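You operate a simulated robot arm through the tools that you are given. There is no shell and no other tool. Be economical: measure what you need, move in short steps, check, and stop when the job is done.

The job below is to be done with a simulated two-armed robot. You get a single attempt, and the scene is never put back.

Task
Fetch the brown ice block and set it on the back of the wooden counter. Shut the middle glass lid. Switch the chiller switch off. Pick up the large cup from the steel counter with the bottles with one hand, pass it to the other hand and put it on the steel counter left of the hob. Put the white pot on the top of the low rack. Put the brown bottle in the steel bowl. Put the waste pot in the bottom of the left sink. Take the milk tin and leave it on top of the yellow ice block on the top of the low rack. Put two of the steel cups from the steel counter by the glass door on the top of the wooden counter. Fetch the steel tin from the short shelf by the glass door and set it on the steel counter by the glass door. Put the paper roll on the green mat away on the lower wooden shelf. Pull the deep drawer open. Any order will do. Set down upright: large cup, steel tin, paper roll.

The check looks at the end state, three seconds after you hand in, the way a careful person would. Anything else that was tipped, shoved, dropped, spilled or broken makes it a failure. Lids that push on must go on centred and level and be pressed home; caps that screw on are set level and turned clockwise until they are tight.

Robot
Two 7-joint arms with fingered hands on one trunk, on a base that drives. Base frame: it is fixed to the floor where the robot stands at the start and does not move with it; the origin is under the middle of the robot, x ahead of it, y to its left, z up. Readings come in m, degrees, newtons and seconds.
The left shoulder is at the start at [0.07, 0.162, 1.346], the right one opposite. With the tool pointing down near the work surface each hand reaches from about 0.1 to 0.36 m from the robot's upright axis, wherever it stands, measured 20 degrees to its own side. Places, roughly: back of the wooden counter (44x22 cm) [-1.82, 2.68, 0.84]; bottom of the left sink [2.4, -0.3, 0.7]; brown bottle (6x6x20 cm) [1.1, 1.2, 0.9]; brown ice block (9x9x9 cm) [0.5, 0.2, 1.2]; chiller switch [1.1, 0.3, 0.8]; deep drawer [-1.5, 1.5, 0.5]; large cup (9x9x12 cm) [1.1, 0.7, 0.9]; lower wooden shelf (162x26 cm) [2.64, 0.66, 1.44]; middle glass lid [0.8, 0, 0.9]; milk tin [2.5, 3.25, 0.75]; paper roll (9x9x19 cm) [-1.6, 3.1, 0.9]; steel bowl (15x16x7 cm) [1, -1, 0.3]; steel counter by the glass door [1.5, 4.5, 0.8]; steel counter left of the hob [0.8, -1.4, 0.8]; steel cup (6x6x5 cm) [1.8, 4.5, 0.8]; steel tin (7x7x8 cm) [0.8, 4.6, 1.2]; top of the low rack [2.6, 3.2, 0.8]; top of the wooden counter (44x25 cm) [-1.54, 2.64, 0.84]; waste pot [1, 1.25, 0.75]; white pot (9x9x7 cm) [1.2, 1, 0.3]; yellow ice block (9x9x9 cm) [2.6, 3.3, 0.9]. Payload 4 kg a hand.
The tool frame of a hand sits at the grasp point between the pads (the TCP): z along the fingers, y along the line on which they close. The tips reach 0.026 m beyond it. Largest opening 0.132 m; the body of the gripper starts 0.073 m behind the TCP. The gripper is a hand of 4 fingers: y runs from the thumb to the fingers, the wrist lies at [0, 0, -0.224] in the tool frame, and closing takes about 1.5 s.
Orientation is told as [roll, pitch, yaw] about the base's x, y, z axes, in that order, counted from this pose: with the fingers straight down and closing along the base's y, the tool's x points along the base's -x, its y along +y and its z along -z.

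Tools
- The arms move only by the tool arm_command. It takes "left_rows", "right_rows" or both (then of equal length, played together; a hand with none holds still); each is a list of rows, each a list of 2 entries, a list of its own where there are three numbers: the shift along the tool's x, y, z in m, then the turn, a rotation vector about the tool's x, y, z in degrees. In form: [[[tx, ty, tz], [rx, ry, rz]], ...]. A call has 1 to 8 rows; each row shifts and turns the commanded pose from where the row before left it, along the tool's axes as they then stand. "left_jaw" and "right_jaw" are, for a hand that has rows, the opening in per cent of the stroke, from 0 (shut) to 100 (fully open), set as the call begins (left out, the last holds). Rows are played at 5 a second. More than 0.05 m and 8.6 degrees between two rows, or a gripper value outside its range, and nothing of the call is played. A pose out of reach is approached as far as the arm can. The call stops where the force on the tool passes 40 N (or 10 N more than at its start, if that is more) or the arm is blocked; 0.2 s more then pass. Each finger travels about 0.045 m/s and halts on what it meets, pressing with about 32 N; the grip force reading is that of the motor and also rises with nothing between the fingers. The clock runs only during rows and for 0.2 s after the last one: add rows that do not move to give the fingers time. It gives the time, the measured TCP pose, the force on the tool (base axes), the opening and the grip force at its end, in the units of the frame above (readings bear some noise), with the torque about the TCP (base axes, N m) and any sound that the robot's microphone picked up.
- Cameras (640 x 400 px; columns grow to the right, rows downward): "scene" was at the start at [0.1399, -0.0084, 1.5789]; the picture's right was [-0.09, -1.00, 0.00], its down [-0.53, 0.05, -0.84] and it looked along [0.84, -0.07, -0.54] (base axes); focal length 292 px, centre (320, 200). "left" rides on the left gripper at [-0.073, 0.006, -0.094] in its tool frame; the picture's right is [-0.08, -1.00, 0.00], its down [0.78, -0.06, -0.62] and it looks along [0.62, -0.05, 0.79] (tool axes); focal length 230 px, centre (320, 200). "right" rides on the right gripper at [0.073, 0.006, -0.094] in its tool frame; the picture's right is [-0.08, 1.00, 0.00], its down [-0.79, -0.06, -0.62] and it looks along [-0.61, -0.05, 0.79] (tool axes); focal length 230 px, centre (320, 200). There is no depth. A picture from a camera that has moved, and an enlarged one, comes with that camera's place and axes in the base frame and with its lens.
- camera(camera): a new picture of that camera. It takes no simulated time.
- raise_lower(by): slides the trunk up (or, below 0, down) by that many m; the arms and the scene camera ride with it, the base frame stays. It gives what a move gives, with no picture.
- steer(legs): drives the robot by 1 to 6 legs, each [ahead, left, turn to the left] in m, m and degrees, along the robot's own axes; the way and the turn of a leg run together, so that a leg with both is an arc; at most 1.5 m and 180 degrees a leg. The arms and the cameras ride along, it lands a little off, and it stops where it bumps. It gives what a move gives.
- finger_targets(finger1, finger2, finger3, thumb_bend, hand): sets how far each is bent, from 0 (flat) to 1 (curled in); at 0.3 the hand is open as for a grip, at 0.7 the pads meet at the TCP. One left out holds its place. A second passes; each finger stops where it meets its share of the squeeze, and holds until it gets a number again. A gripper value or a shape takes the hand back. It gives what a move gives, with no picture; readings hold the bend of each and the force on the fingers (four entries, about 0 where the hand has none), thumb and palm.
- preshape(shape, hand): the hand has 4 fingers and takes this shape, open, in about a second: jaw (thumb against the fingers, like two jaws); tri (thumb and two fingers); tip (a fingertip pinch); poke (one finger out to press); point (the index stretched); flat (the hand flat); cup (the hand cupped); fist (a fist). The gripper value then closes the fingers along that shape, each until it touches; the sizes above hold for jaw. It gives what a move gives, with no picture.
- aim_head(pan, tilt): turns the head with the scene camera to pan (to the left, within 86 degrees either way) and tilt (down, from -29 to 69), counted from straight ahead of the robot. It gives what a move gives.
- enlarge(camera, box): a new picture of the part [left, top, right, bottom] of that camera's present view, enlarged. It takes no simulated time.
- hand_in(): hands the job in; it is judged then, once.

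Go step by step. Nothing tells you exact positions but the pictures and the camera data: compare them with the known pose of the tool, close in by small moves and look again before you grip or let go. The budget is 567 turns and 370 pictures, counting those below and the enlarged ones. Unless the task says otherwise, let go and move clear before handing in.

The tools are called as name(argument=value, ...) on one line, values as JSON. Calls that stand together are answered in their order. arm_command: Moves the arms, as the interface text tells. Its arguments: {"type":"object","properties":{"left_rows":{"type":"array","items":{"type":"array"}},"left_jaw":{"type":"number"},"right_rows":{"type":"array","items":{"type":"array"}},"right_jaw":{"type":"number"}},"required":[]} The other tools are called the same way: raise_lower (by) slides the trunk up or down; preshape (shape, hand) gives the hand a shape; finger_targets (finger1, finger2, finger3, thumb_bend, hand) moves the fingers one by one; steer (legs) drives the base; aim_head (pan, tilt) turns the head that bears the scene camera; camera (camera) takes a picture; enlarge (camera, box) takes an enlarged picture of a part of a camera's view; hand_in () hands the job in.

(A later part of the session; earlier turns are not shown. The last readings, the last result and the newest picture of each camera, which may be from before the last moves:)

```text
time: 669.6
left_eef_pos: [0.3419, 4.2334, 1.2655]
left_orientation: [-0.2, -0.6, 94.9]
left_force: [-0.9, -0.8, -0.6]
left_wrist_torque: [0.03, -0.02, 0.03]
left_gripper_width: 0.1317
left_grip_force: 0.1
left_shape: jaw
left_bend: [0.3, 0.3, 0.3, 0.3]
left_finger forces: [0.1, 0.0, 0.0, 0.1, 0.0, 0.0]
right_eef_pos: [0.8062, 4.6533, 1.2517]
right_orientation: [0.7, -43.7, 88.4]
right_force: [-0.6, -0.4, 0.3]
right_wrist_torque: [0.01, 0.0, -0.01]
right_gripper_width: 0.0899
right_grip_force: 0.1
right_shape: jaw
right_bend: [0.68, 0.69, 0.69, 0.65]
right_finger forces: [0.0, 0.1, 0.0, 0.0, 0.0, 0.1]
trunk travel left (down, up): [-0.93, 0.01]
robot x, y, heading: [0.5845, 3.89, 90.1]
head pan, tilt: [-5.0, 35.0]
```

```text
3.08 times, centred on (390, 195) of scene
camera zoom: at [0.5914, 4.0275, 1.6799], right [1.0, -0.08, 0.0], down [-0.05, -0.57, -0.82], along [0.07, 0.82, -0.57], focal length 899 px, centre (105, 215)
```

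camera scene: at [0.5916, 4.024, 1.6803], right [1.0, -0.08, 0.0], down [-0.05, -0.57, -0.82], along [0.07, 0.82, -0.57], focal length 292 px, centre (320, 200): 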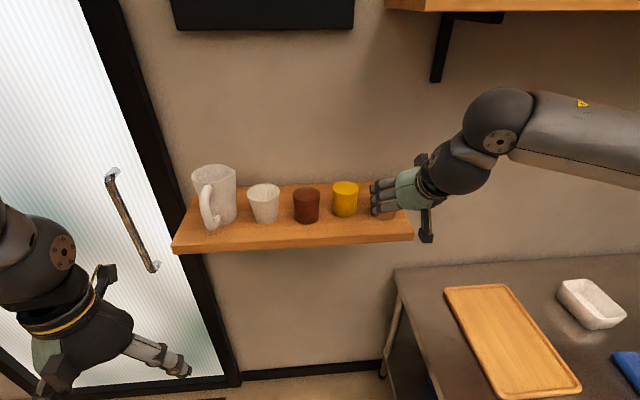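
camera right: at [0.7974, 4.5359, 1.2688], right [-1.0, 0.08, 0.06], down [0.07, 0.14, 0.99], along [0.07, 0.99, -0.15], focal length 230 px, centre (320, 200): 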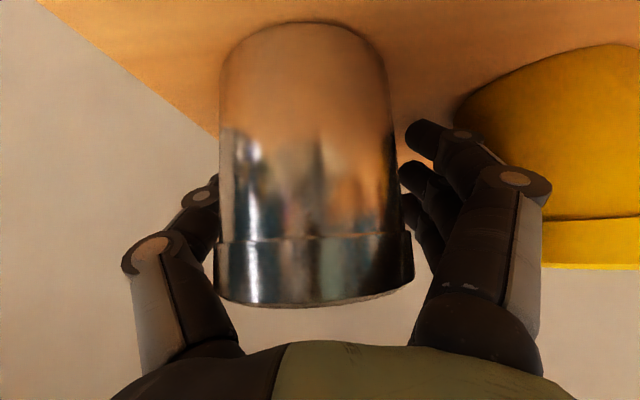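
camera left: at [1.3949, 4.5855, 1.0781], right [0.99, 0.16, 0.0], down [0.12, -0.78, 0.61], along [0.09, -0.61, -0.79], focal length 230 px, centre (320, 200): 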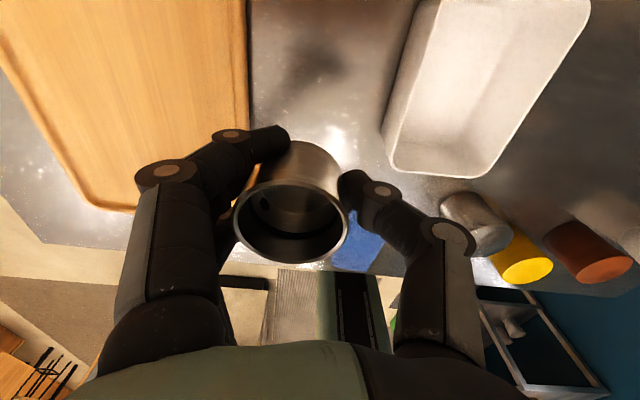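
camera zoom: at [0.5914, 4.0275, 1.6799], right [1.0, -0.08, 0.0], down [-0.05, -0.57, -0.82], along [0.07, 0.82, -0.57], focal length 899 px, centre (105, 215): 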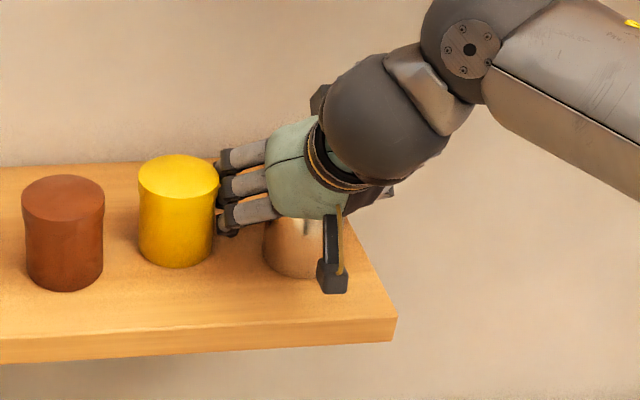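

The tin is between the fingers without touching its neighbour. Closing.

arm_command(right_rows=[[[-0.003, 0.001, 0.004], [0, 0, 0]], [[0, 0, 0], [0, 0, 0]], [[0, 0, 0], [0, 0, 0]], [[0, 0, 0], [0, 0, 0]], [[0, 0, 0], [0, 0, 0]]], right_jaw=35)

camera(camera="right")

```text
time: 670.8
left_eef_pos: [0.34, 4.2339, 1.2658]
left_orientation: [-0.3, -0.4, 94.8]
left_force: [0.0, -0.1, -0.1]
left_wrist_torque: [0.02, 0.02, -0.03]
left_gripper_width: 0.132
left_grip_force: 0.0
left_shape: jaw
left_bend: [0.3, 0.3, 0.3, 0.3]
left_finger forces: [0.1, 0.1, 0.1, 0.0, 0.1, 0.0]
right_eef_pos: [0.8057, 4.6596, 1.2504]
right_orientation: [0.6, -43.6, 88.4]
right_force: [0.4, 0.5, 0.7]
right_wrist_torque: [0.01, -0.02, 0.0]
right_gripper_width: 0.0468
right_grip_force: 0.0
right_shape: jaw
right_bend: [0.73, 0.73, 0.73, 0.7]
right_finger forces: [0.1, 0.0, 0.0, 0.1, 0.4, 0.0]
trunk travel left (down, up): [-0.93, 0.01]
robot x, y, heading: [0.5843, 3.8932, 90.6]
head pan, tilt: [-5.0, 35.0]
```

```text
87 pictures are left
camera right: at [0.7975, 4.5413, 1.2681], right [-1.0, 0.08, 0.06], down [0.07, 0.14, 0.99], along [0.07, 0.99, -0.15], focal length 230 px, centre (320, 200)
```

right: 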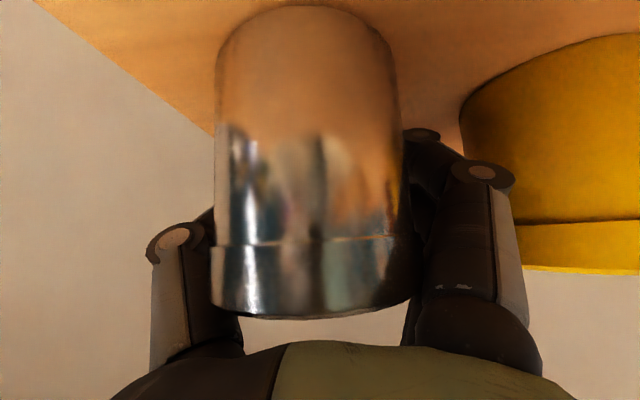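

arm_command(right_rows=[[[0, 0, 0], [0, 0, 0]], [[0, 0, 0], [0, 0, 0]], [[0, 0, 0], [0, 0, 0]], [[0, 0, 0], [0, 0, 0]]], right_jaw=12)

camera(camera="right")

```text
time: 671.8
left_eef_pos: [0.3415, 4.2338, 1.2661]
left_orientation: [-0.1, -0.4, 94.8]
left_force: [0.3, -0.4, -0.7]
left_wrist_torque: [-0.01, 0.04, -0.02]
left_gripper_width: 0.132
left_grip_force: 0.0
left_shape: jaw
left_bend: [0.3, 0.3, 0.3, 0.3]
left_finger forces: [0.0, 0.1, 0.0, 0.0, 0.1, 0.0]
right_eef_pos: [0.8057, 4.6593, 1.2515]
right_orientation: [0.7, -43.7, 88.2]
right_force: [0.9, 1.7, 2.9]
right_wrist_torque: [0.06, 0.04, -0.03]
right_gripper_width: 0.017
right_grip_force: 30.9
right_shape: jaw
right_bend: [0.73, 0.76, 0.68, 0.77]
right_finger forces: [19.5, 21.8, 0.1, 0.0, 42.9, 0.0]
trunk travel left (down, up): [-0.93, 0.01]
robot x, y, heading: [0.5824, 3.8903, 90.3]
head pan, tilt: [-5.0, 35.0]
```

```text
86 pictures are left
camera right: at [0.7974, 4.5415, 1.2688], right [-1.0, 0.08, 0.06], down [0.07, 0.14, 0.99], along [0.07, 0.99, -0.14], focal length 230 px, centre (320, 200)
```

right: 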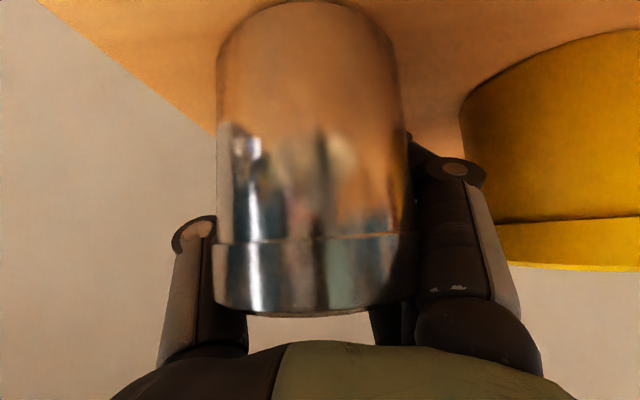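

The fingers closed behind the tin's centre, so the hand is too deep. I'll reopen, back out 2 cm, and close again.

arm_command(right_rows=[[[0, 0, 0], [0, 0, 0]], [[0, 0, 0], [0, 0, 0]], [[0, 0, 0], [0, 0, 0]], [[0.016, 0, -0.0155], [0, 0, 0]], [[0, 0, 0], [0, 0, 0]]], right_jaw=68)

arm_command(right_rows=[[[0, 0, 0], [0, 0, 0]], [[0, 0, 0], [0, 0, 0]], [[0, 0, 0], [0, 0, 0]], [[0, 0, 0], [0, 0, 0]]], right_jaw=20)

camera(camera="right")

```text
time: 673.0
left_eef_pos: [0.3408, 4.2349, 1.2655]
left_orientation: [0.0, -0.5, 94.7]
left_force: [-0.4, -0.5, 1.2]
left_wrist_torque: [-0.03, 0.01, 0.02]
left_gripper_width: 0.1319
left_grip_force: 0.0
left_shape: jaw
left_bend: [0.3, 0.3, 0.3, 0.3]
left_finger forces: [0.0, 0.1, 0.0, 0.0, 0.1, 0.1]
right_eef_pos: [0.806, 4.6371, 1.2514]
right_orientation: [0.6, -43.6, 88.4]
right_force: [0.1, 0.3, 0.7]
right_wrist_torque: [-0.01, 0.0, 0.01]
right_gripper_width: 0.0894
right_grip_force: 0.0
right_shape: jaw
right_bend: [0.69, 0.69, 0.68, 0.65]
right_finger forces: [0.0, 0.0, 0.1, 0.0, 0.0, 0.1]
trunk travel left (down, up): [-0.93, 0.01]
robot x, y, heading: [0.5848, 3.8911, 90.5]
head pan, tilt: [-5.0, 35.0]
```

```text
time: 674.0
left_eef_pos: [0.341, 4.2354, 1.266]
left_orientation: [-0.1, -0.5, 94.8]
left_force: [-0.6, -1.1, -0.7]
left_wrist_torque: [-0.03, 0.02, 0.0]
left_gripper_width: 0.1321
left_grip_force: 0.1
left_shape: jaw
left_bend: [0.3, 0.3, 0.3, 0.3]
left_finger forces: [0.0, 0.0, 0.0, 0.1, 0.0, 0.0]
right_eef_pos: [0.8055, 4.6363, 1.2524]
right_orientation: [0.5, -43.6, 88.4]
right_force: [-0.4, 0.2, -0.3]
right_wrist_torque: [-0.02, 0.01, -0.06]
right_gripper_width: 0.0417
right_grip_force: 0.0
right_shape: jaw
right_bend: [0.73, 0.73, 0.7, 0.7]
right_finger forces: [0.5, 0.9, 0.0, 0.0, 0.9, 0.0]
trunk travel left (down, up): [-0.93, 0.01]
robot x, y, heading: [0.5816, 3.8919, 90.3]
head pan, tilt: [-5.0, 35.0]
```

```text
85 pictures are left
camera right: at [0.7976, 4.5196, 1.2701], right [-1.0, 0.08, 0.06], down [0.07, 0.14, 0.99], along [0.07, 0.99, -0.15], focal length 230 px, centre (320, 200)
```

right: 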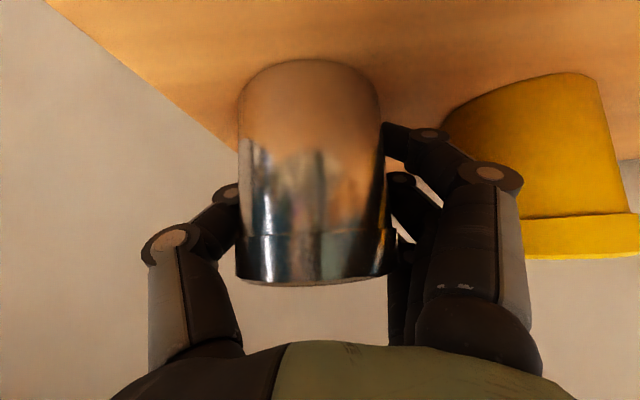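

arm_command(right_rows=[[[0, 0, 0], [0, 0, 0]], [[0, 0, 0], [0, 0, 0]], [[0, 0, 0], [0, 0, 0]], [[0, 0, 0], [0, 0, 0]]], right_jaw=5)

camera(camera="right")

```text
time: 675.0
left_eef_pos: [0.3409, 4.2354, 1.2659]
left_orientation: [0.0, -0.5, 94.8]
left_force: [-0.4, 0.3, -0.8]
left_wrist_torque: [-0.02, 0.01, 0.0]
left_gripper_width: 0.1318
left_grip_force: 0.1
left_shape: jaw
left_bend: [0.3, 0.3, 0.3, 0.3]
left_finger forces: [0.0, 0.0, 0.0, 0.0, 0.0, 0.1]
right_eef_pos: [0.8057, 4.637, 1.2515]
right_orientation: [0.6, -43.6, 88.4]
right_force: [0.5, -1.7, -0.5]
right_wrist_torque: [0.04, 0.02, -0.01]
right_gripper_width: 0.0288
right_grip_force: 32.3
right_shape: jaw
right_bend: [0.74, 0.75, 0.72, 0.78]
right_finger forces: [7.9, 13.5, 7.0, 0.0, 26.1, 0.0]
trunk travel left (down, up): [-0.93, 0.01]
robot x, y, heading: [0.5846, 3.8918, 90.3]
head pan, tilt: [-5.0, 35.0]
```

```text
84 pictures are left
camera right: at [0.7977, 4.5198, 1.2701], right [-1.0, 0.08, 0.06], down [0.07, 0.14, 0.99], along [0.07, 0.99, -0.15], focal length 230 px, centre (320, 200)
```

right: 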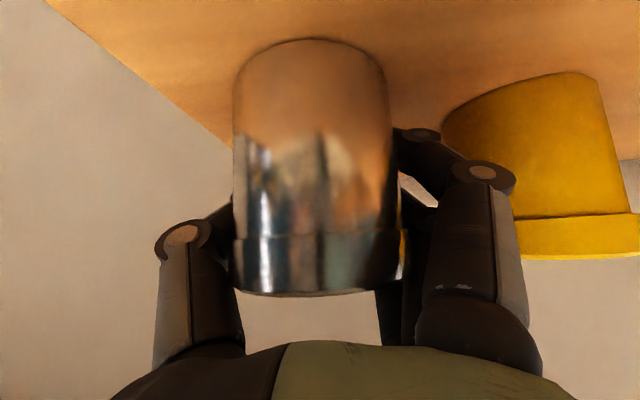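

All fingers hold it. Lifting a few cm to test.

arm_command(right_rows=[[[-0.0104, 0, -0.0108], [0, 0, 0]], [[-0.0104, 0, -0.0108], [0, 0, 0]], [[-0.0104, 0, -0.0108], [0, 0, 0]], [[0, 0, 0], [0, 0, 0]]])

camera(camera="right")

enlarge(camera="scene", box=[300, 130, 480, 260])

```text
time: 676.0
left_eef_pos: [0.3411, 4.2346, 1.2664]
left_orientation: [0.0, -0.5, 94.9]
left_force: [-0.2, -0.2, 0.8]
left_wrist_torque: [0.0, 0.01, 0.02]
left_gripper_width: 0.1319
left_grip_force: 0.1
left_shape: jaw
left_bend: [0.3, 0.3, 0.3, 0.3]
left_finger forces: [0.0, 0.1, 0.0, 0.0, 0.0, 0.0]
right_eef_pos: [0.8066, 4.6371, 1.2984]
right_orientation: [0.7, -43.5, 88.4]
right_force: [0.4, 0.6, -1.6]
right_wrist_torque: [0.04, -0.01, 0.0]
right_gripper_width: 0.0285
right_grip_force: 32.0
right_shape: jaw
right_bend: [0.74, 0.75, 0.72, 0.78]
right_finger forces: [8.2, 13.6, 6.8, 0.0, 26.0, 0.0]
trunk travel left (down, up): [-0.93, 0.01]
robot x, y, heading: [0.5846, 3.8915, 90.3]
head pan, tilt: [-5.0, 35.0]
```

```text
83 pictures are left
camera right: at [0.7987, 4.5199, 1.3158], right [-1.0, 0.08, 0.06], down [0.07, 0.14, 0.99], along [0.07, 0.99, -0.15], focal length 230 px, centre (320, 200)
```

right: 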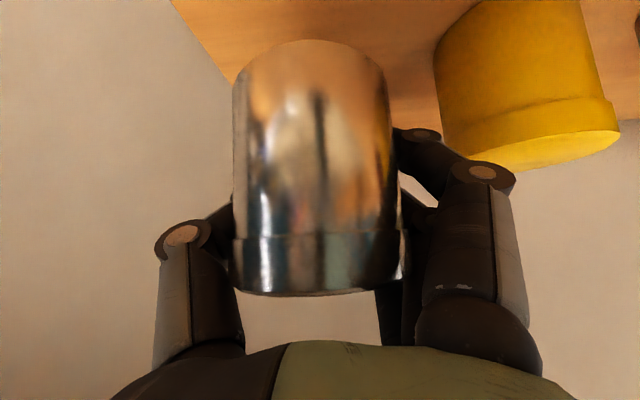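

```text
3.08 times, centred on (390, 195) of scene
camera zoom: at [0.5916, 4.0286, 1.6798], right [1.0, -0.08, 0.0], down [-0.05, -0.57, -0.82], along [0.07, 0.82, -0.57], focal length 899 px, centre (105, 215)
```

zoom: 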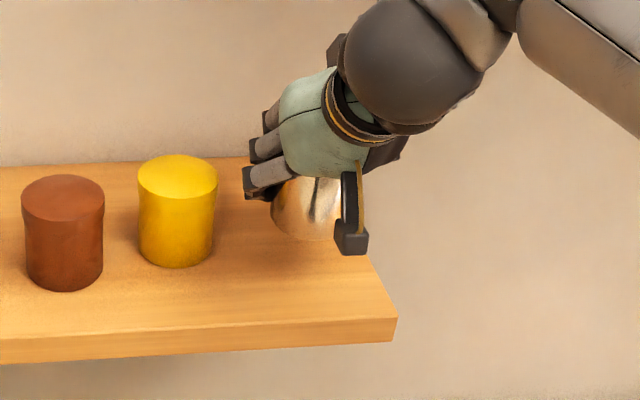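

The tin is held upright. Backing away and carrying it to the steel counter's free front strip.

steer(legs=[[-0.36, 0, 0], [0, -0.91, -0.3]])

raise_lower(by=-0.3)

aim_head(pan=-5, tilt=40)

camera(camera="scene")

camera(camera="right")

```text
time: 682.7
left_eef_pos: [1.26, 3.8737, 1.2657]
left_orientation: [-0.2, -0.5, 94.0]
left_force: [0.1, -0.4, -0.1]
left_wrist_torque: [0.02, -0.04, 0.01]
left_gripper_width: 0.1321
left_grip_force: 0.0
left_shape: jaw
left_bend: [0.3, 0.3, 0.3, 0.3]
left_finger forces: [0.0, 0.0, 0.0, 0.0, 0.0, 0.1]
right_eef_pos: [1.732, 4.2699, 1.2995]
right_orientation: [0.6, -43.6, 87.6]
right_force: [0.3, -0.1, -1.2]
right_wrist_torque: [0.04, 0.01, 0.0]
right_gripper_width: 0.0289
right_grip_force: 31.6
right_shape: jaw
right_bend: [0.74, 0.75, 0.72, 0.78]
right_finger forces: [8.1, 13.4, 6.8, 0.0, 25.9, 0.0]
trunk travel left (down, up): [-0.93, 0.01]
robot x, y, heading: [1.5011, 3.5288, 89.4]
head pan, tilt: [-5.0, 35.0]
```

```text
time: 685.7
left_eef_pos: [1.2607, 3.8734, 0.9654]
left_orientation: [-0.1, -0.6, 94.0]
left_force: [0.5, -0.7, 0.3]
left_wrist_torque: [0.01, 0.0, 0.02]
left_gripper_width: 0.1316
left_grip_force: 0.0
left_shape: jaw
left_bend: [0.3, 0.3, 0.3, 0.3]
left_finger forces: [0.1, 0.1, 0.0, 0.0, 0.0, 0.0]
right_eef_pos: [1.7323, 4.2691, 0.9985]
right_orientation: [0.5, -43.5, 87.7]
right_force: [-0.6, 0.1, -1.2]
right_wrist_torque: [0.05, -0.04, 0.01]
right_gripper_width: 0.0287
right_grip_force: 32.2
right_shape: jaw
right_bend: [0.74, 0.75, 0.72, 0.78]
right_finger forces: [8.0, 13.3, 6.8, 0.0, 25.8, 0.0]
trunk travel left (down, up): [-0.63, 0.31]
robot x, y, heading: [1.498, 3.5265, 89.4]
head pan, tilt: [-5.0, 35.0]
```

```text
time: 686.4
left_eef_pos: [1.2611, 3.8741, 0.966]
left_orientation: [0.0, -0.5, 94.0]
left_force: [0.4, -0.1, -0.1]
left_wrist_torque: [0.0, -0.03, 0.01]
left_gripper_width: 0.132
left_grip_force: 0.0
left_shape: jaw
left_bend: [0.3, 0.3, 0.3, 0.3]
left_finger forces: [0.1, 0.0, 0.1, 0.1, 0.1, 0.1]
right_eef_pos: [1.7327, 4.2691, 0.9975]
right_orientation: [0.6, -43.6, 87.6]
right_force: [-0.2, 0.6, -2.1]
right_wrist_torque: [0.03, -0.02, -0.04]
right_gripper_width: 0.0286
right_grip_force: 32.7
right_shape: jaw
right_bend: [0.74, 0.75, 0.72, 0.78]
right_finger forces: [8.1, 13.6, 6.8, 0.1, 25.7, 0.0]
trunk travel left (down, up): [-0.63, 0.31]
robot x, y, heading: [1.4987, 3.5256, 89.3]
head pan, tilt: [-5.0, 40.0]
```

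```text
81 pictures are left
camera scene: at [1.5082, 3.6611, 1.3723], right [1.0, -0.1, 0.0], down [-0.06, -0.64, -0.77], along [0.07, 0.76, -0.64], focal length 292 px, centre (320, 200)
```

scene: 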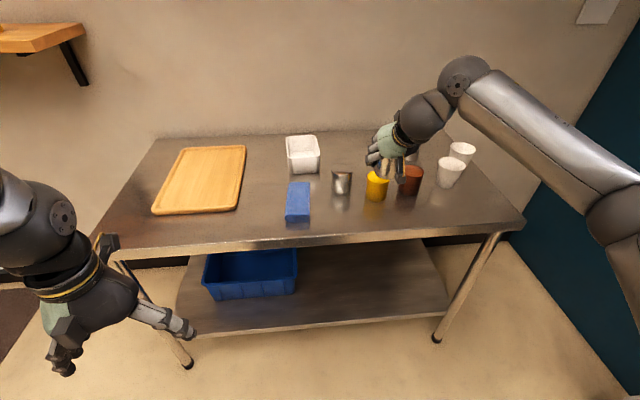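

```text
80 pictures are left
camera right: at [1.7225, 4.1524, 1.0155], right [-0.99, 0.09, 0.06], down [0.07, 0.14, 0.99], along [0.08, 0.99, -0.15], focal length 230 px, centre (320, 200)
```

right: 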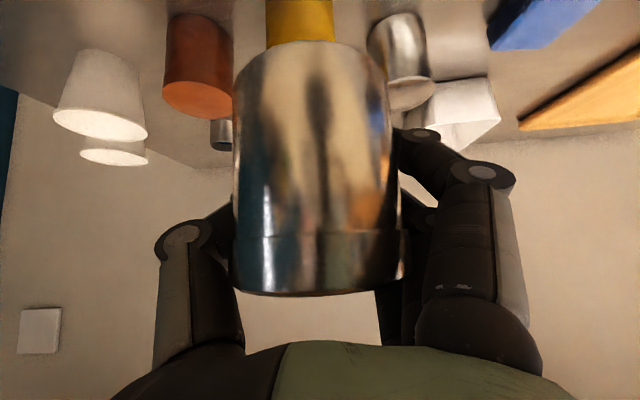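

steer(legs=[[0.02, 0, 0]])

raise_lower(by=-0.12)

camera(camera="scene")

camera(camera="right")

```text
time: 687.1
left_eef_pos: [1.2615, 3.8915, 0.9662]
left_orientation: [-0.1, -0.6, 94.0]
left_force: [0.1, -0.6, -0.1]
left_wrist_torque: [0.04, 0.01, 0.0]
left_gripper_width: 0.1319
left_grip_force: 0.1
left_shape: jaw
left_bend: [0.3, 0.3, 0.3, 0.3]
left_finger forces: [0.0, 0.1, 0.0, 0.1, 0.1, 0.1]
right_eef_pos: [1.7324, 4.2874, 1.0009]
right_orientation: [0.5, -43.8, 87.6]
right_force: [-0.1, 0.9, -2.4]
right_wrist_torque: [0.05, 0.0, 0.01]
right_gripper_width: 0.0286
right_grip_force: 32.0
right_shape: jaw
right_bend: [0.74, 0.75, 0.72, 0.78]
right_finger forces: [8.0, 13.3, 6.9, 0.1, 25.7, 0.0]
trunk travel left (down, up): [-0.63, 0.31]
robot x, y, heading: [1.4992, 3.5457, 89.4]
head pan, tilt: [-5.0, 40.0]
```

```text
time: 688.6
left_eef_pos: [1.261, 3.8935, 0.8464]
left_orientation: [0.0, -0.6, 94.0]
left_force: [0.1, -0.5, 0.8]
left_wrist_torque: [0.01, 0.03, 0.01]
left_gripper_width: 0.1322
left_grip_force: 0.0
left_shape: jaw
left_bend: [0.3, 0.3, 0.3, 0.3]
left_finger forces: [0.1, 0.0, 0.1, 0.0, 0.0, 0.0]
right_eef_pos: [1.7325, 4.2889, 0.8778]
right_orientation: [0.5, -43.6, 87.6]
right_force: [-1.3, 0.5, 0.2]
right_wrist_torque: [0.05, -0.01, 0.01]
right_gripper_width: 0.0288
right_grip_force: 32.7
right_shape: jaw
right_bend: [0.74, 0.75, 0.72, 0.78]
right_finger forces: [8.1, 13.3, 6.9, 0.0, 25.8, 0.1]
trunk travel left (down, up): [-0.51, 0.43]
robot x, y, heading: [1.5022, 3.5426, 89.5]
head pan, tilt: [-5.0, 40.0]
```

```text
79 pictures are left
camera scene: at [1.5085, 3.6808, 1.2523], right [1.0, -0.1, 0.0], down [-0.06, -0.64, -0.77], along [0.07, 0.76, -0.64], focal length 292 px, centre (320, 200)
```

scene: 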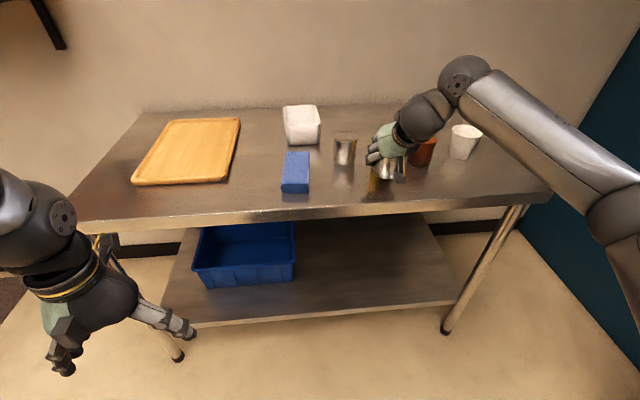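

```text
78 pictures are left
camera right: at [1.7228, 4.1722, 0.8959], right [-0.99, 0.09, 0.06], down [0.07, 0.14, 0.99], along [0.08, 0.99, -0.15], focal length 230 px, centre (320, 200)
```

right: 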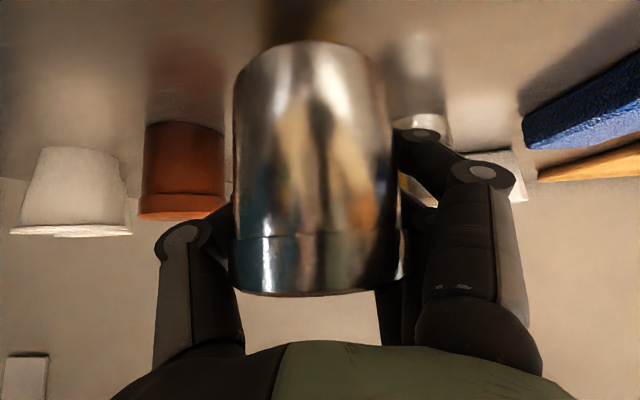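

arm_command(right_rows=[[[0.0069, 0, 0.0072], [0, 0, 0]], [[0.0048, 0, 0.005], [0, 0, 0]], [[0, 0, 0], [0, 0, 0]]])

arm_command(right_rows=[[[0.0035, 0, 0.0036], [0, 0, 0]], [[0.0028, 0, 0.0029], [0, 0, 0]], [[0, 0, 0], [0, 0, 0]]])

```text
time: 689.4
left_eef_pos: [1.26, 3.8895, 0.8473]
left_orientation: [-0.1, -0.8, 94.0]
left_force: [0.3, -0.5, 0.2]
left_wrist_torque: [0.02, -0.03, 0.02]
left_gripper_width: 0.1319
left_grip_force: 0.0
left_shape: jaw
left_bend: [0.3, 0.3, 0.3, 0.3]
left_finger forces: [0.0, 0.0, 0.0, 0.0, 0.1, 0.1]
right_eef_pos: [1.7314, 4.2871, 0.873]
right_orientation: [0.9, -44.5, 87.5]
right_force: [-3.1, -3.2, 38.0]
right_wrist_torque: [0.76, -0.74, -0.03]
right_gripper_width: 0.03
right_grip_force: 31.9
right_shape: jaw
right_bend: [0.74, 0.75, 0.76, 0.78]
right_finger forces: [8.1, 12.7, 43.5, 0.0, 36.5, 0.0]
trunk travel left (down, up): [-0.51, 0.43]
robot x, y, heading: [1.4998, 3.5477, 89.3]
head pan, tilt: [-5.0, 40.0]
```

```text
time: 690.2
left_eef_pos: [1.261, 3.8926, 0.8455]
left_orientation: [-0.2, -0.5, 94.0]
left_force: [-1.2, 0.5, -0.3]
left_wrist_torque: [-0.01, 0.0, -0.01]
left_gripper_width: 0.132
left_grip_force: 0.0
left_shape: jaw
left_bend: [0.3, 0.3, 0.3, 0.3]
left_finger forces: [0.0, 0.0, 0.0, 0.0, 0.0, 0.1]
right_eef_pos: [1.731, 4.2896, 0.8518]
right_orientation: [0.5, -43.5, 87.7]
right_force: [0.1, -1.1, 0.3]
right_wrist_torque: [0.01, 0.0, 0.0]
right_gripper_width: 0.0288
right_grip_force: 31.8
right_shape: jaw
right_bend: [0.74, 0.75, 0.72, 0.78]
right_finger forces: [7.4, 14.3, 5.8, 0.0, 25.4, 0.0]
trunk travel left (down, up): [-0.51, 0.43]
robot x, y, heading: [1.4973, 3.547, 89.5]
head pan, tilt: [-5.0, 40.0]
```

camera(camera="right")

enlarge(camera="scene", box=[320, 100, 480, 220])

```text
77 pictures are left
camera right: at [1.7216, 4.1723, 0.8691], right [-0.99, 0.09, 0.06], down [0.07, 0.14, 0.99], along [0.08, 0.99, -0.15], focal length 230 px, centre (320, 200)
```

right: 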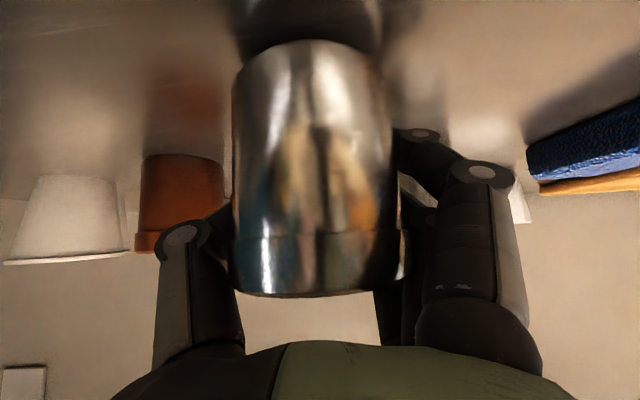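

```text
3.33 times, centred on (400, 160) of scene
camera zoom: at [1.5081, 3.6804, 1.2522], right [1.0, -0.1, 0.0], down [-0.06, -0.64, -0.77], along [0.07, 0.76, -0.64], focal length 974 px, centre (53, 333)
```

zoom: 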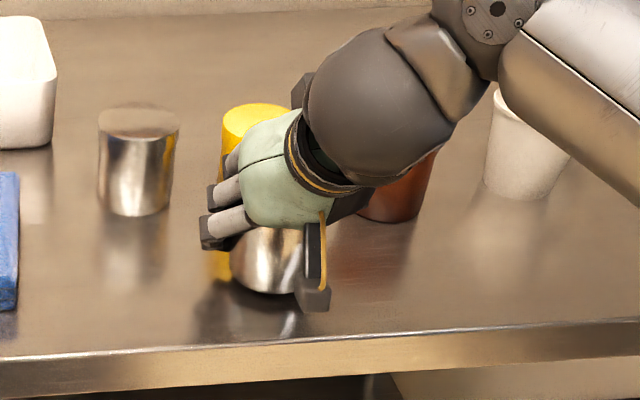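

arm_command(right_rows=[[[0.0021, 0, 0.0022], [0, 0, 0]], [[0, 0, 0], [0, 0, 0]]])

camera(camera="scene")

```text
time: 690.8
left_eef_pos: [1.2609, 3.8938, 0.8456]
left_orientation: [-0.1, -0.5, 94.0]
left_force: [0.7, 0.2, 0.3]
left_wrist_torque: [0.02, 0.0, -0.02]
left_gripper_width: 0.1317
left_grip_force: 0.1
left_shape: jaw
left_bend: [0.3, 0.3, 0.3, 0.3]
left_finger forces: [0.1, 0.0, 0.1, 0.0, 0.1, 0.1]
right_eef_pos: [1.7322, 4.2899, 0.8492]
right_orientation: [0.6, -43.6, 87.6]
right_force: [-0.3, -0.3, 0.0]
right_wrist_torque: [0.02, 0.0, 0.0]
right_gripper_width: 0.0287
right_grip_force: 32.1
right_shape: jaw
right_bend: [0.74, 0.75, 0.72, 0.78]
right_finger forces: [7.5, 14.3, 5.8, 0.0, 25.6, 0.0]
trunk travel left (down, up): [-0.51, 0.43]
robot x, y, heading: [1.498, 3.5443, 89.5]
head pan, tilt: [-5.0, 40.0]
```

```text
75 pictures are left
camera scene: at [1.5085, 3.6813, 1.2522], right [1.0, -0.1, 0.0], down [-0.06, -0.64, -0.77], along [0.07, 0.76, -0.64], focal length 292 px, centre (320, 200)
```

scene: 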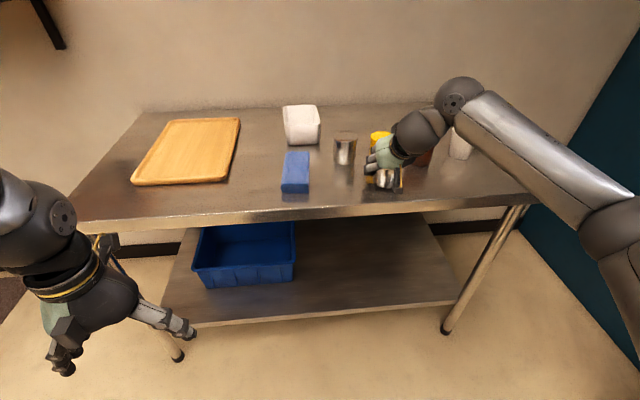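

enlarge(camera="scene", box=[330, 110, 450, 220])

camera(camera="right")

```text
3.64 times, centred on (390, 165) of scene
camera zoom: at [1.5085, 3.6813, 1.2522], right [1.0, -0.1, 0.0], down [-0.06, -0.64, -0.77], along [0.07, 0.76, -0.64], focal length 1062 px, centre (66, 327)
```

zoom: 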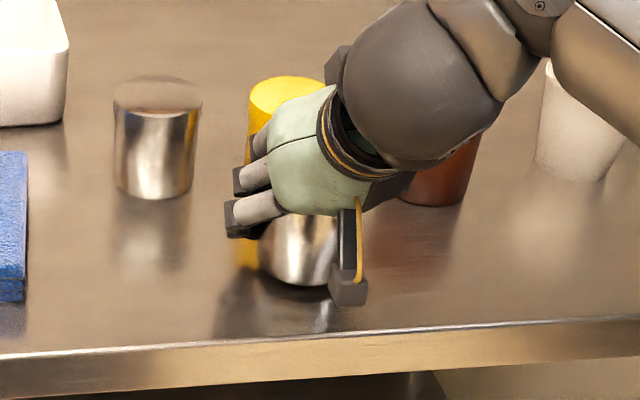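

```text
73 pictures are left
camera right: at [1.722, 4.173, 0.867], right [-0.99, 0.09, 0.06], down [0.07, 0.14, 0.99], along [0.08, 0.99, -0.15], focal length 230 px, centre (320, 200)
```

right: 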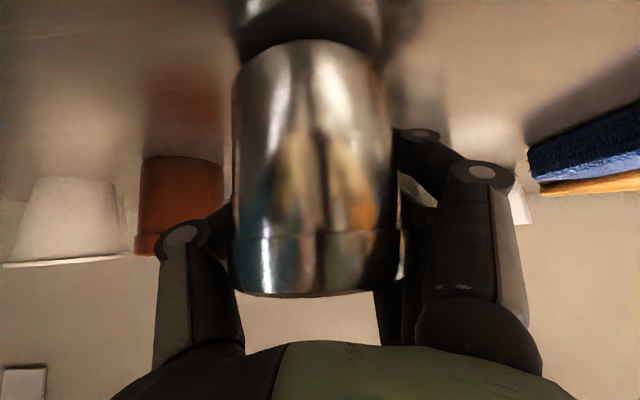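

arm_command(right_rows=[[[0.0021, 0, 0.0022], [0, 0, 0]], [[0.0021, 0, 0.0022], [0, 0, 0]], [[0, 0, 0], [0, 0, 0]]])

```text
time: 691.6
left_eef_pos: [1.261, 3.8945, 0.8455]
left_orientation: [-0.1, -0.4, 94.0]
left_force: [-0.2, 0.5, 0.3]
left_wrist_torque: [0.02, 0.01, -0.04]
left_gripper_width: 0.1319
left_grip_force: 0.1
left_shape: jaw
left_bend: [0.3, 0.3, 0.3, 0.3]
left_finger forces: [0.0, 0.1, 0.0, 0.1, 0.0, 0.1]
right_eef_pos: [1.7309, 4.2888, 0.8428]
right_orientation: [0.7, -43.6, 87.6]
right_force: [-0.5, 0.7, -0.1]
right_wrist_torque: [0.03, -0.01, -0.05]
right_gripper_width: 0.0291
right_grip_force: 31.8
right_shape: jaw
right_bend: [0.74, 0.75, 0.72, 0.78]
right_finger forces: [7.4, 14.3, 5.9, 0.1, 25.5, 0.0]
trunk travel left (down, up): [-0.51, 0.43]
robot x, y, heading: [1.4982, 3.5458, 89.6]
head pan, tilt: [-5.0, 40.0]
```

arm_command(right_rows=[[[0.0035, 0, 0.0036], [0, 0, 0]], [[0.0021, 0, 0.0022], [0, 0, 0]], [[0, 0, 0], [0, 0, 0]]])

camera(camera="right")

enlarge(camera="scene", box=[330, 110, 450, 220])

```text
time: 692.4
left_eef_pos: [1.2619, 3.8923, 0.8462]
left_orientation: [-0.2, -0.6, 94.0]
left_force: [0.4, -0.1, -0.6]
left_wrist_torque: [-0.01, 0.01, 0.03]
left_gripper_width: 0.1321
left_grip_force: 0.0
left_shape: jaw
left_bend: [0.3, 0.3, 0.3, 0.3]
left_finger forces: [0.1, 0.1, 0.0, 0.0, 0.0, 0.1]
right_eef_pos: [1.7313, 4.2896, 0.8398]
right_orientation: [0.8, -44.1, 87.4]
right_force: [1.5, 8.4, 22.5]
right_wrist_torque: [-0.35, 0.28, -0.08]
right_gripper_width: 0.0285
right_grip_force: 32.2
right_shape: jaw
right_bend: [0.74, 0.75, 0.72, 0.78]
right_finger forces: [7.9, 15.8, 8.2, 0.1, 27.9, 0.0]
trunk travel left (down, up): [-0.51, 0.43]
robot x, y, heading: [1.4989, 3.5413, 89.5]
head pan, tilt: [-5.0, 40.0]
```

```text
72 pictures are left
camera right: at [1.7218, 4.1722, 0.8572], right [-0.99, 0.09, 0.06], down [0.08, 0.13, 0.99], along [0.08, 0.99, -0.14], focal length 230 px, centre (320, 200)
```

right: 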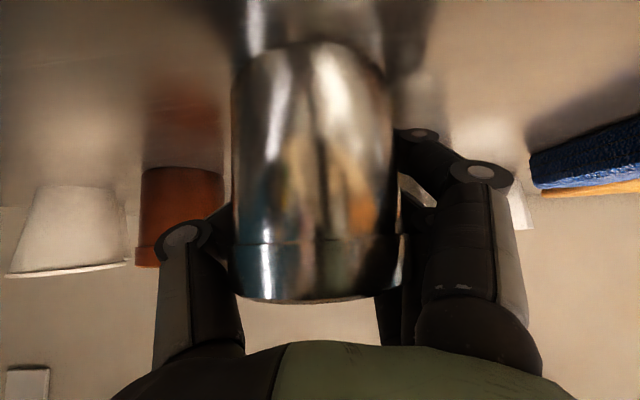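

```text
3.64 times, centred on (390, 165) of scene
camera zoom: at [1.5077, 3.6789, 1.2528], right [1.0, -0.1, 0.0], down [-0.06, -0.64, -0.77], along [0.07, 0.76, -0.64], focal length 1062 px, centre (66, 327)
```

zoom: 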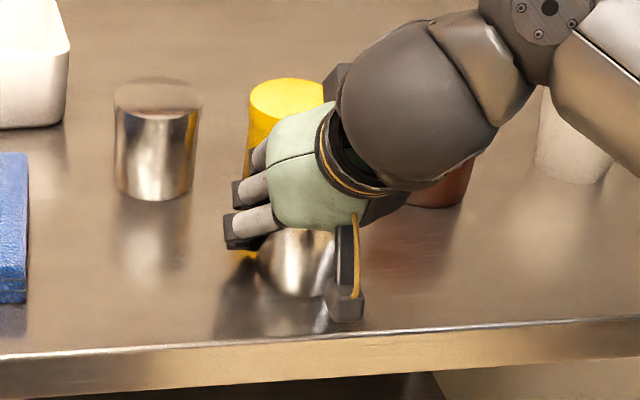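

Firm contact with the counter now. Relieving, opening, and backing the hand out.

arm_command(right_rows=[[[-0.0014, 0, -0.0015], [0, 0, 0]], [[0, 0, 0], [0, 0, 0]], [[0, 0, 0], [0, 0, 0]], [[0, 0, 0], [0, 0, 0]], [[0, 0, 0], [0, 0, 0]]], right_jaw=75)

camera(camera="right")

```text
time: 693.6
left_eef_pos: [1.2608, 3.8931, 0.8459]
left_orientation: [-0.1, -0.6, 94.0]
left_force: [0.7, -0.5, 0.2]
left_wrist_torque: [-0.03, -0.04, -0.01]
left_gripper_width: 0.1318
left_grip_force: 0.1
left_shape: jaw
left_bend: [0.3, 0.3, 0.3, 0.3]
left_finger forces: [0.0, 0.0, 0.1, 0.0, 0.0, 0.0]
right_eef_pos: [1.7323, 4.2887, 0.838]
right_orientation: [0.7, -43.7, 87.6]
right_force: [4.2, -1.1, 10.6]
right_wrist_torque: [-0.01, 0.44, 0.05]
right_gripper_width: 0.0962
right_grip_force: 0.0
right_shape: jaw
right_bend: [0.71, 0.64, 0.64, 0.6]
right_finger forces: [11.4, 0.0, 0.0, 0.1, 0.1, 0.0]
trunk travel left (down, up): [-0.51, 0.43]
robot x, y, heading: [1.5004, 3.5477, 89.7]
head pan, tilt: [-5.0, 40.0]
```

```text
70 pictures are left
camera right: at [1.7222, 4.171, 0.8555], right [-0.99, 0.09, 0.06], down [0.07, 0.14, 0.99], along [0.08, 0.99, -0.15], focal length 230 px, centre (320, 200)
```

right: 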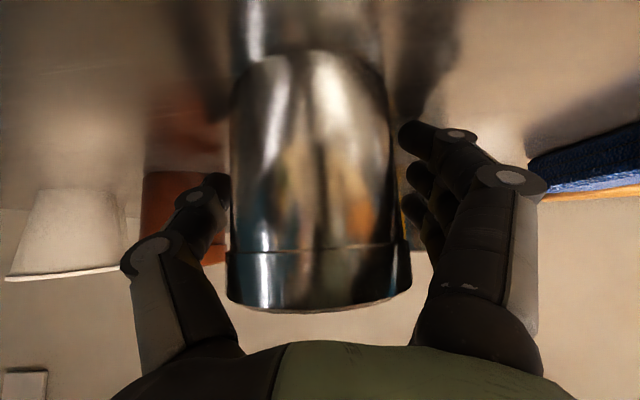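

arm_command(right_rows=[[[-0.0055, 0, -0.0058], [0, 0, 0]], [[0.02, 0, -0.019], [0, 0, 0]], [[0.0289, 0, -0.0277], [0, 0, 0]], [[0.0289, 0, -0.0277], [0, 0, 0]], [[0.0289, 0, -0.0277], [0, 0, 0]]])

camera(camera="right")

camera(camera="scene")

```text
time: 694.8
left_eef_pos: [1.2623, 3.8928, 0.8468]
left_orientation: [-0.2, -0.5, 94.1]
left_force: [0.5, 0.2, -1.3]
left_wrist_torque: [0.02, 0.0, -0.02]
left_gripper_width: 0.1319
left_grip_force: 0.0
left_shape: jaw
left_bend: [0.3, 0.3, 0.3, 0.3]
left_finger forces: [0.0, 0.0, 0.0, 0.0, 0.0, 0.1]
right_eef_pos: [1.7276, 4.1426, 0.8468]
right_orientation: [0.7, -43.7, 87.6]
right_force: [-0.1, 0.2, -0.4]
right_wrist_torque: [0.03, -0.02, 0.01]
right_gripper_width: 0.0985
right_grip_force: 0.1
right_shape: jaw
right_bend: [0.64, 0.64, 0.64, 0.6]
right_finger forces: [0.1, 0.1, 0.1, 0.0, 0.0, 0.1]
trunk travel left (down, up): [-0.51, 0.43]
robot x, y, heading: [1.496, 3.542, 89.5]
head pan, tilt: [-5.0, 40.0]
```

```text
69 pictures are left
camera right: at [1.7175, 4.0252, 0.8636], right [-0.99, 0.09, 0.06], down [0.07, 0.14, 0.99], along [0.08, 0.99, -0.15], focal length 230 px, centre (320, 200)
```

right: 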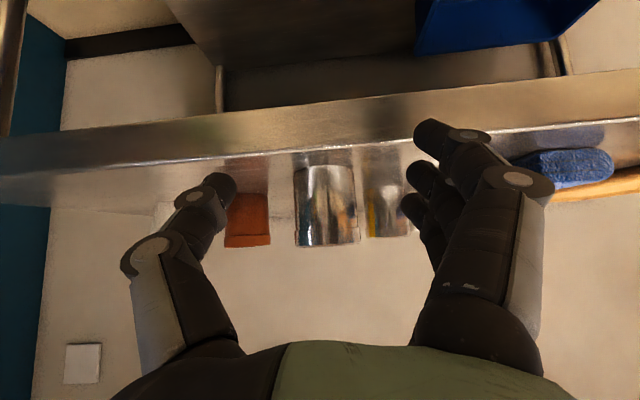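

```text
68 pictures are left
camera scene: at [1.5082, 3.6797, 1.2524], right [1.0, -0.1, 0.0], down [-0.06, -0.64, -0.77], along [0.07, 0.76, -0.64], focal length 292 px, centre (320, 200)
```

scene: 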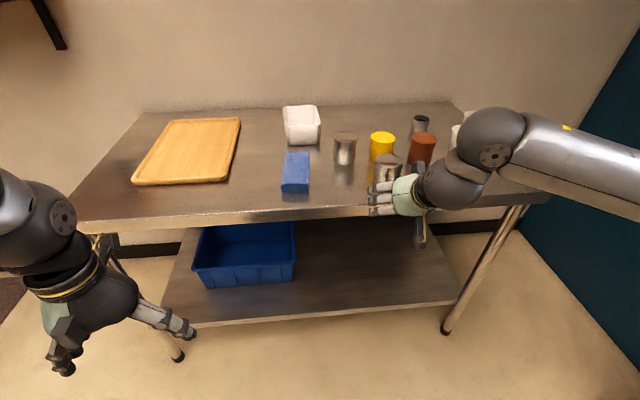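

steer(legs=[[-0.25, 0, 0]])

raise_lower(by=0.35)

arm_command(right_rows=[[[0, -0.04, 0], [0, 0, 0]], [[0, -0.04, 0], [0, 0, 0]], [[0, -0.04, 0], [0, 0, 0]], [[0, -0.04, 0], [0, 0, 0]]])

camera(camera="scene")

enlarge(camera="scene", box=[270, 130, 500, 280])

```text
time: 696.7
left_eef_pos: [1.2598, 3.6448, 0.8469]
left_orientation: [-0.1, -0.5, 93.8]
left_force: [0.0, -1.0, 0.0]
left_wrist_torque: [0.01, 0.0, 0.0]
left_gripper_width: 0.1319
left_grip_force: 0.1
left_shape: jaw
left_bend: [0.3, 0.3, 0.3, 0.3]
left_finger forces: [0.0, 0.1, 0.1, 0.0, 0.1, 0.0]
right_eef_pos: [1.7256, 3.8915, 0.846]
right_orientation: [0.6, -43.7, 87.4]
right_force: [-0.5, -0.6, -0.2]
right_wrist_torque: [-0.01, -0.01, 0.0]
right_gripper_width: 0.0986
right_grip_force: 0.0
right_shape: jaw
right_bend: [0.64, 0.64, 0.64, 0.6]
right_finger forces: [0.1, 0.1, 0.0, 0.0, 0.0, 0.0]
trunk travel left (down, up): [-0.51, 0.43]
robot x, y, heading: [1.497, 3.2991, 89.2]
head pan, tilt: [-5.0, 40.0]
```

```text
time: 700.1
left_eef_pos: [1.2597, 3.6449, 1.1956]
left_orientation: [0.0, -0.4, 93.8]
left_force: [-0.1, -0.3, 0.1]
left_wrist_torque: [0.0, -0.01, -0.01]
left_gripper_width: 0.1317
left_grip_force: 0.1
left_shape: jaw
left_bend: [0.3, 0.3, 0.3, 0.3]
left_finger forces: [0.0, 0.1, 0.1, 0.0, 0.0, 0.0]
right_eef_pos: [1.7263, 3.8925, 1.1957]
right_orientation: [0.6, -43.6, 87.4]
right_force: [-0.3, 0.3, 0.8]
right_wrist_torque: [0.02, 0.02, 0.0]
right_gripper_width: 0.0984
right_grip_force: 0.0
right_shape: jaw
right_bend: [0.64, 0.64, 0.64, 0.6]
right_finger forces: [0.1, 0.1, 0.0, 0.1, 0.0, 0.0]
trunk travel left (down, up): [-0.86, 0.08]
robot x, y, heading: [1.495, 3.2938, 89.2]
head pan, tilt: [-5.0, 40.0]
```

```text
time: 701.1
left_eef_pos: [1.2604, 3.6434, 1.1962]
left_orientation: [0.0, -0.6, 93.8]
left_force: [-0.1, -0.1, -0.2]
left_wrist_torque: [0.01, 0.0, 0.0]
left_gripper_width: 0.1321
left_grip_force: 0.2
left_shape: jaw
left_bend: [0.3, 0.3, 0.3, 0.3]
left_finger forces: [0.0, 0.0, 0.0, 0.1, 0.0, 0.0]
right_eef_pos: [1.8891, 3.8857, 1.1951]
right_orientation: [0.7, -43.7, 87.5]
right_force: [0.3, 0.5, 0.7]
right_wrist_torque: [-0.04, 0.01, 0.01]
right_gripper_width: 0.0988
right_grip_force: 0.1
right_shape: jaw
right_bend: [0.64, 0.64, 0.64, 0.6]
right_finger forces: [0.1, 0.0, 0.1, 0.0, 0.1, 0.0]
trunk travel left (down, up): [-0.86, 0.08]
robot x, y, heading: [1.4956, 3.2984, 89.3]
head pan, tilt: [-5.0, 40.0]
```

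```text
67 pictures are left
camera scene: at [1.5079, 3.4299, 1.6024], right [0.99, -0.1, 0.0], down [-0.07, -0.64, -0.77], along [0.08, 0.76, -0.64], focal length 292 px, centre (320, 200)
```

scene: 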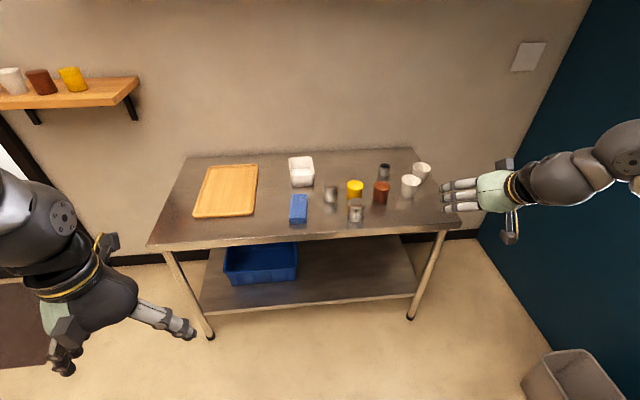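

```text
2.67 times, centred on (385, 205) of scene
camera zoom: at [1.5079, 3.4299, 1.6024], right [0.99, -0.1, 0.0], down [-0.07, -0.64, -0.77], along [0.08, 0.76, -0.64], focal length 779 px, centre (147, 187)
```

zoom: 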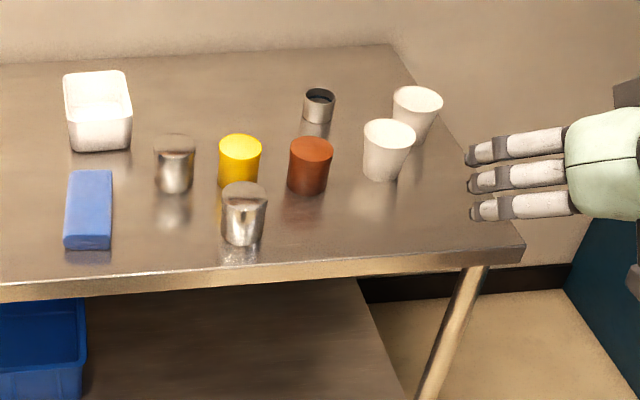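

All items are upright, but the yellow block seems to have been nudged back ~2–3 cm by a fingertip. I'll put that right: first regrasp the tin and move it aside. Returning to the pre-grasp pose.

arm_command(right_rows=[[[0, 0.04, 0], [0, 0, 0]], [[0, 0.04, 0], [0, 0, 0]], [[0, 0.04, 0], [0, 0, 0]], [[0, 0.04, 0], [0, 0, 0]]])

raise_lower(by=-0.345)

steer(legs=[[0.25, 0, 0.3]])

camera(camera="right")

enlarge(camera="scene", box=[320, 110, 450, 220])

```text
time: 702.1
left_eef_pos: [1.2575, 3.6458, 1.1947]
left_orientation: [-0.2, -0.3, 93.8]
left_force: [-0.4, -0.3, -0.9]
left_wrist_torque: [-0.03, -0.02, 0.02]
left_gripper_width: 0.132
left_grip_force: 0.1
left_shape: jaw
left_bend: [0.3, 0.3, 0.3, 0.3]
left_finger forces: [0.1, 0.0, 0.1, 0.1, 0.0, 0.0]
right_eef_pos: [1.7251, 3.8949, 1.1962]
right_orientation: [0.4, -43.7, 87.5]
right_force: [-1.1, -0.3, 1.0]
right_wrist_torque: [0.02, -0.03, 0.0]
right_gripper_width: 0.0985
right_grip_force: 0.1
right_shape: jaw
right_bend: [0.64, 0.64, 0.64, 0.6]
right_finger forces: [0.1, 0.1, 0.0, 0.1, 0.1, 0.1]
trunk travel left (down, up): [-0.86, 0.08]
robot x, y, heading: [1.4967, 3.2998, 89.5]
head pan, tilt: [-5.0, 40.0]
```

```text
time: 705.5
left_eef_pos: [1.2586, 3.6451, 0.851]
left_orientation: [-0.1, -0.5, 93.8]
left_force: [-1.0, 0.4, 0.2]
left_wrist_torque: [0.02, 0.02, 0.01]
left_gripper_width: 0.132
left_grip_force: 0.0
left_shape: jaw
left_bend: [0.3, 0.3, 0.3, 0.3]
left_finger forces: [0.0, 0.0, 0.0, 0.0, 0.1, 0.0]
right_eef_pos: [1.7281, 3.893, 0.8503]
right_orientation: [0.6, -43.6, 87.4]
right_force: [0.5, -0.1, 0.4]
right_wrist_torque: [0.0, 0.01, -0.02]
right_gripper_width: 0.0986
right_grip_force: 0.1
right_shape: jaw
right_bend: [0.64, 0.64, 0.64, 0.6]
right_finger forces: [0.1, 0.1, 0.1, 0.0, 0.0, 0.0]
trunk travel left (down, up): [-0.515, 0.425]
robot x, y, heading: [1.4971, 3.2959, 89.3]
head pan, tilt: [-5.0, 40.0]
```

```text
time: 707.3
left_eef_pos: [1.2629, 3.896, 0.8513]
left_orientation: [-0.1, -0.6, 93.9]
left_force: [-0.4, -0.3, -1.4]
left_wrist_torque: [0.01, 0.0, 0.02]
left_gripper_width: 0.1321
left_grip_force: 0.1
left_shape: jaw
left_bend: [0.3, 0.3, 0.3, 0.3]
left_finger forces: [0.1, 0.0, 0.0, 0.1, 0.1, 0.1]
right_eef_pos: [1.7303, 4.1452, 0.8509]
right_orientation: [0.6, -43.5, 87.5]
right_force: [-0.2, -0.2, 0.2]
right_wrist_torque: [0.01, 0.01, 0.0]
right_gripper_width: 0.0989
right_grip_force: 0.1
right_shape: jaw
right_bend: [0.64, 0.64, 0.64, 0.6]
right_finger forces: [0.0, 0.1, 0.1, 0.0, 0.1, 0.1]
trunk travel left (down, up): [-0.515, 0.425]
robot x, y, heading: [1.5022, 3.5469, 89.4]
head pan, tilt: [-5.0, 40.0]
```

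```text
65 pictures are left
camera right: at [1.7199, 4.0285, 0.8679], right [-0.99, 0.09, 0.06], down [0.07, 0.14, 0.99], along [0.08, 0.99, -0.15], focal length 230 px, centre (320, 200)
```

right: 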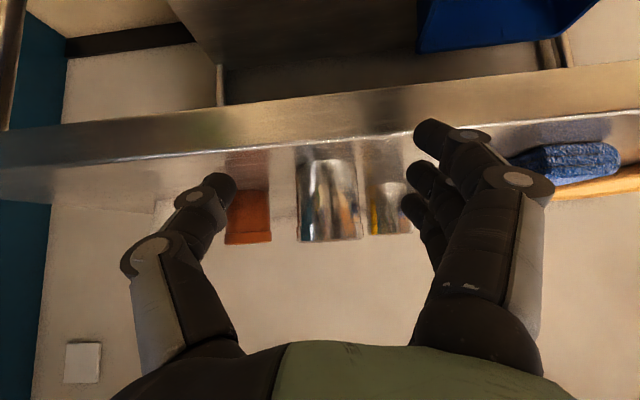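

```text
3.64 times, centred on (385, 165) of scene
camera zoom: at [1.5089, 3.6835, 1.2572], right [1.0, -0.1, 0.0], down [-0.06, -0.64, -0.77], along [0.08, 0.76, -0.64], focal length 1062 px, centre (84, 327)
```

zoom: 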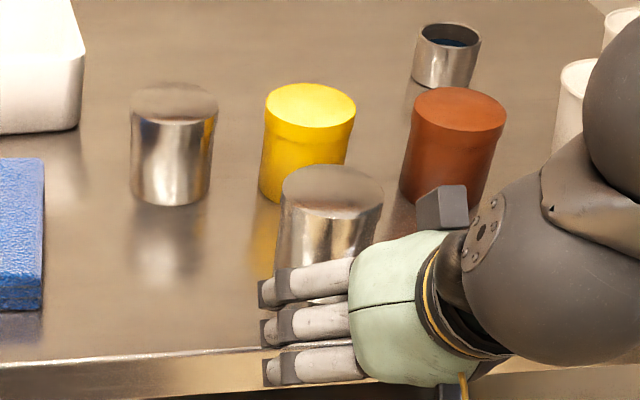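

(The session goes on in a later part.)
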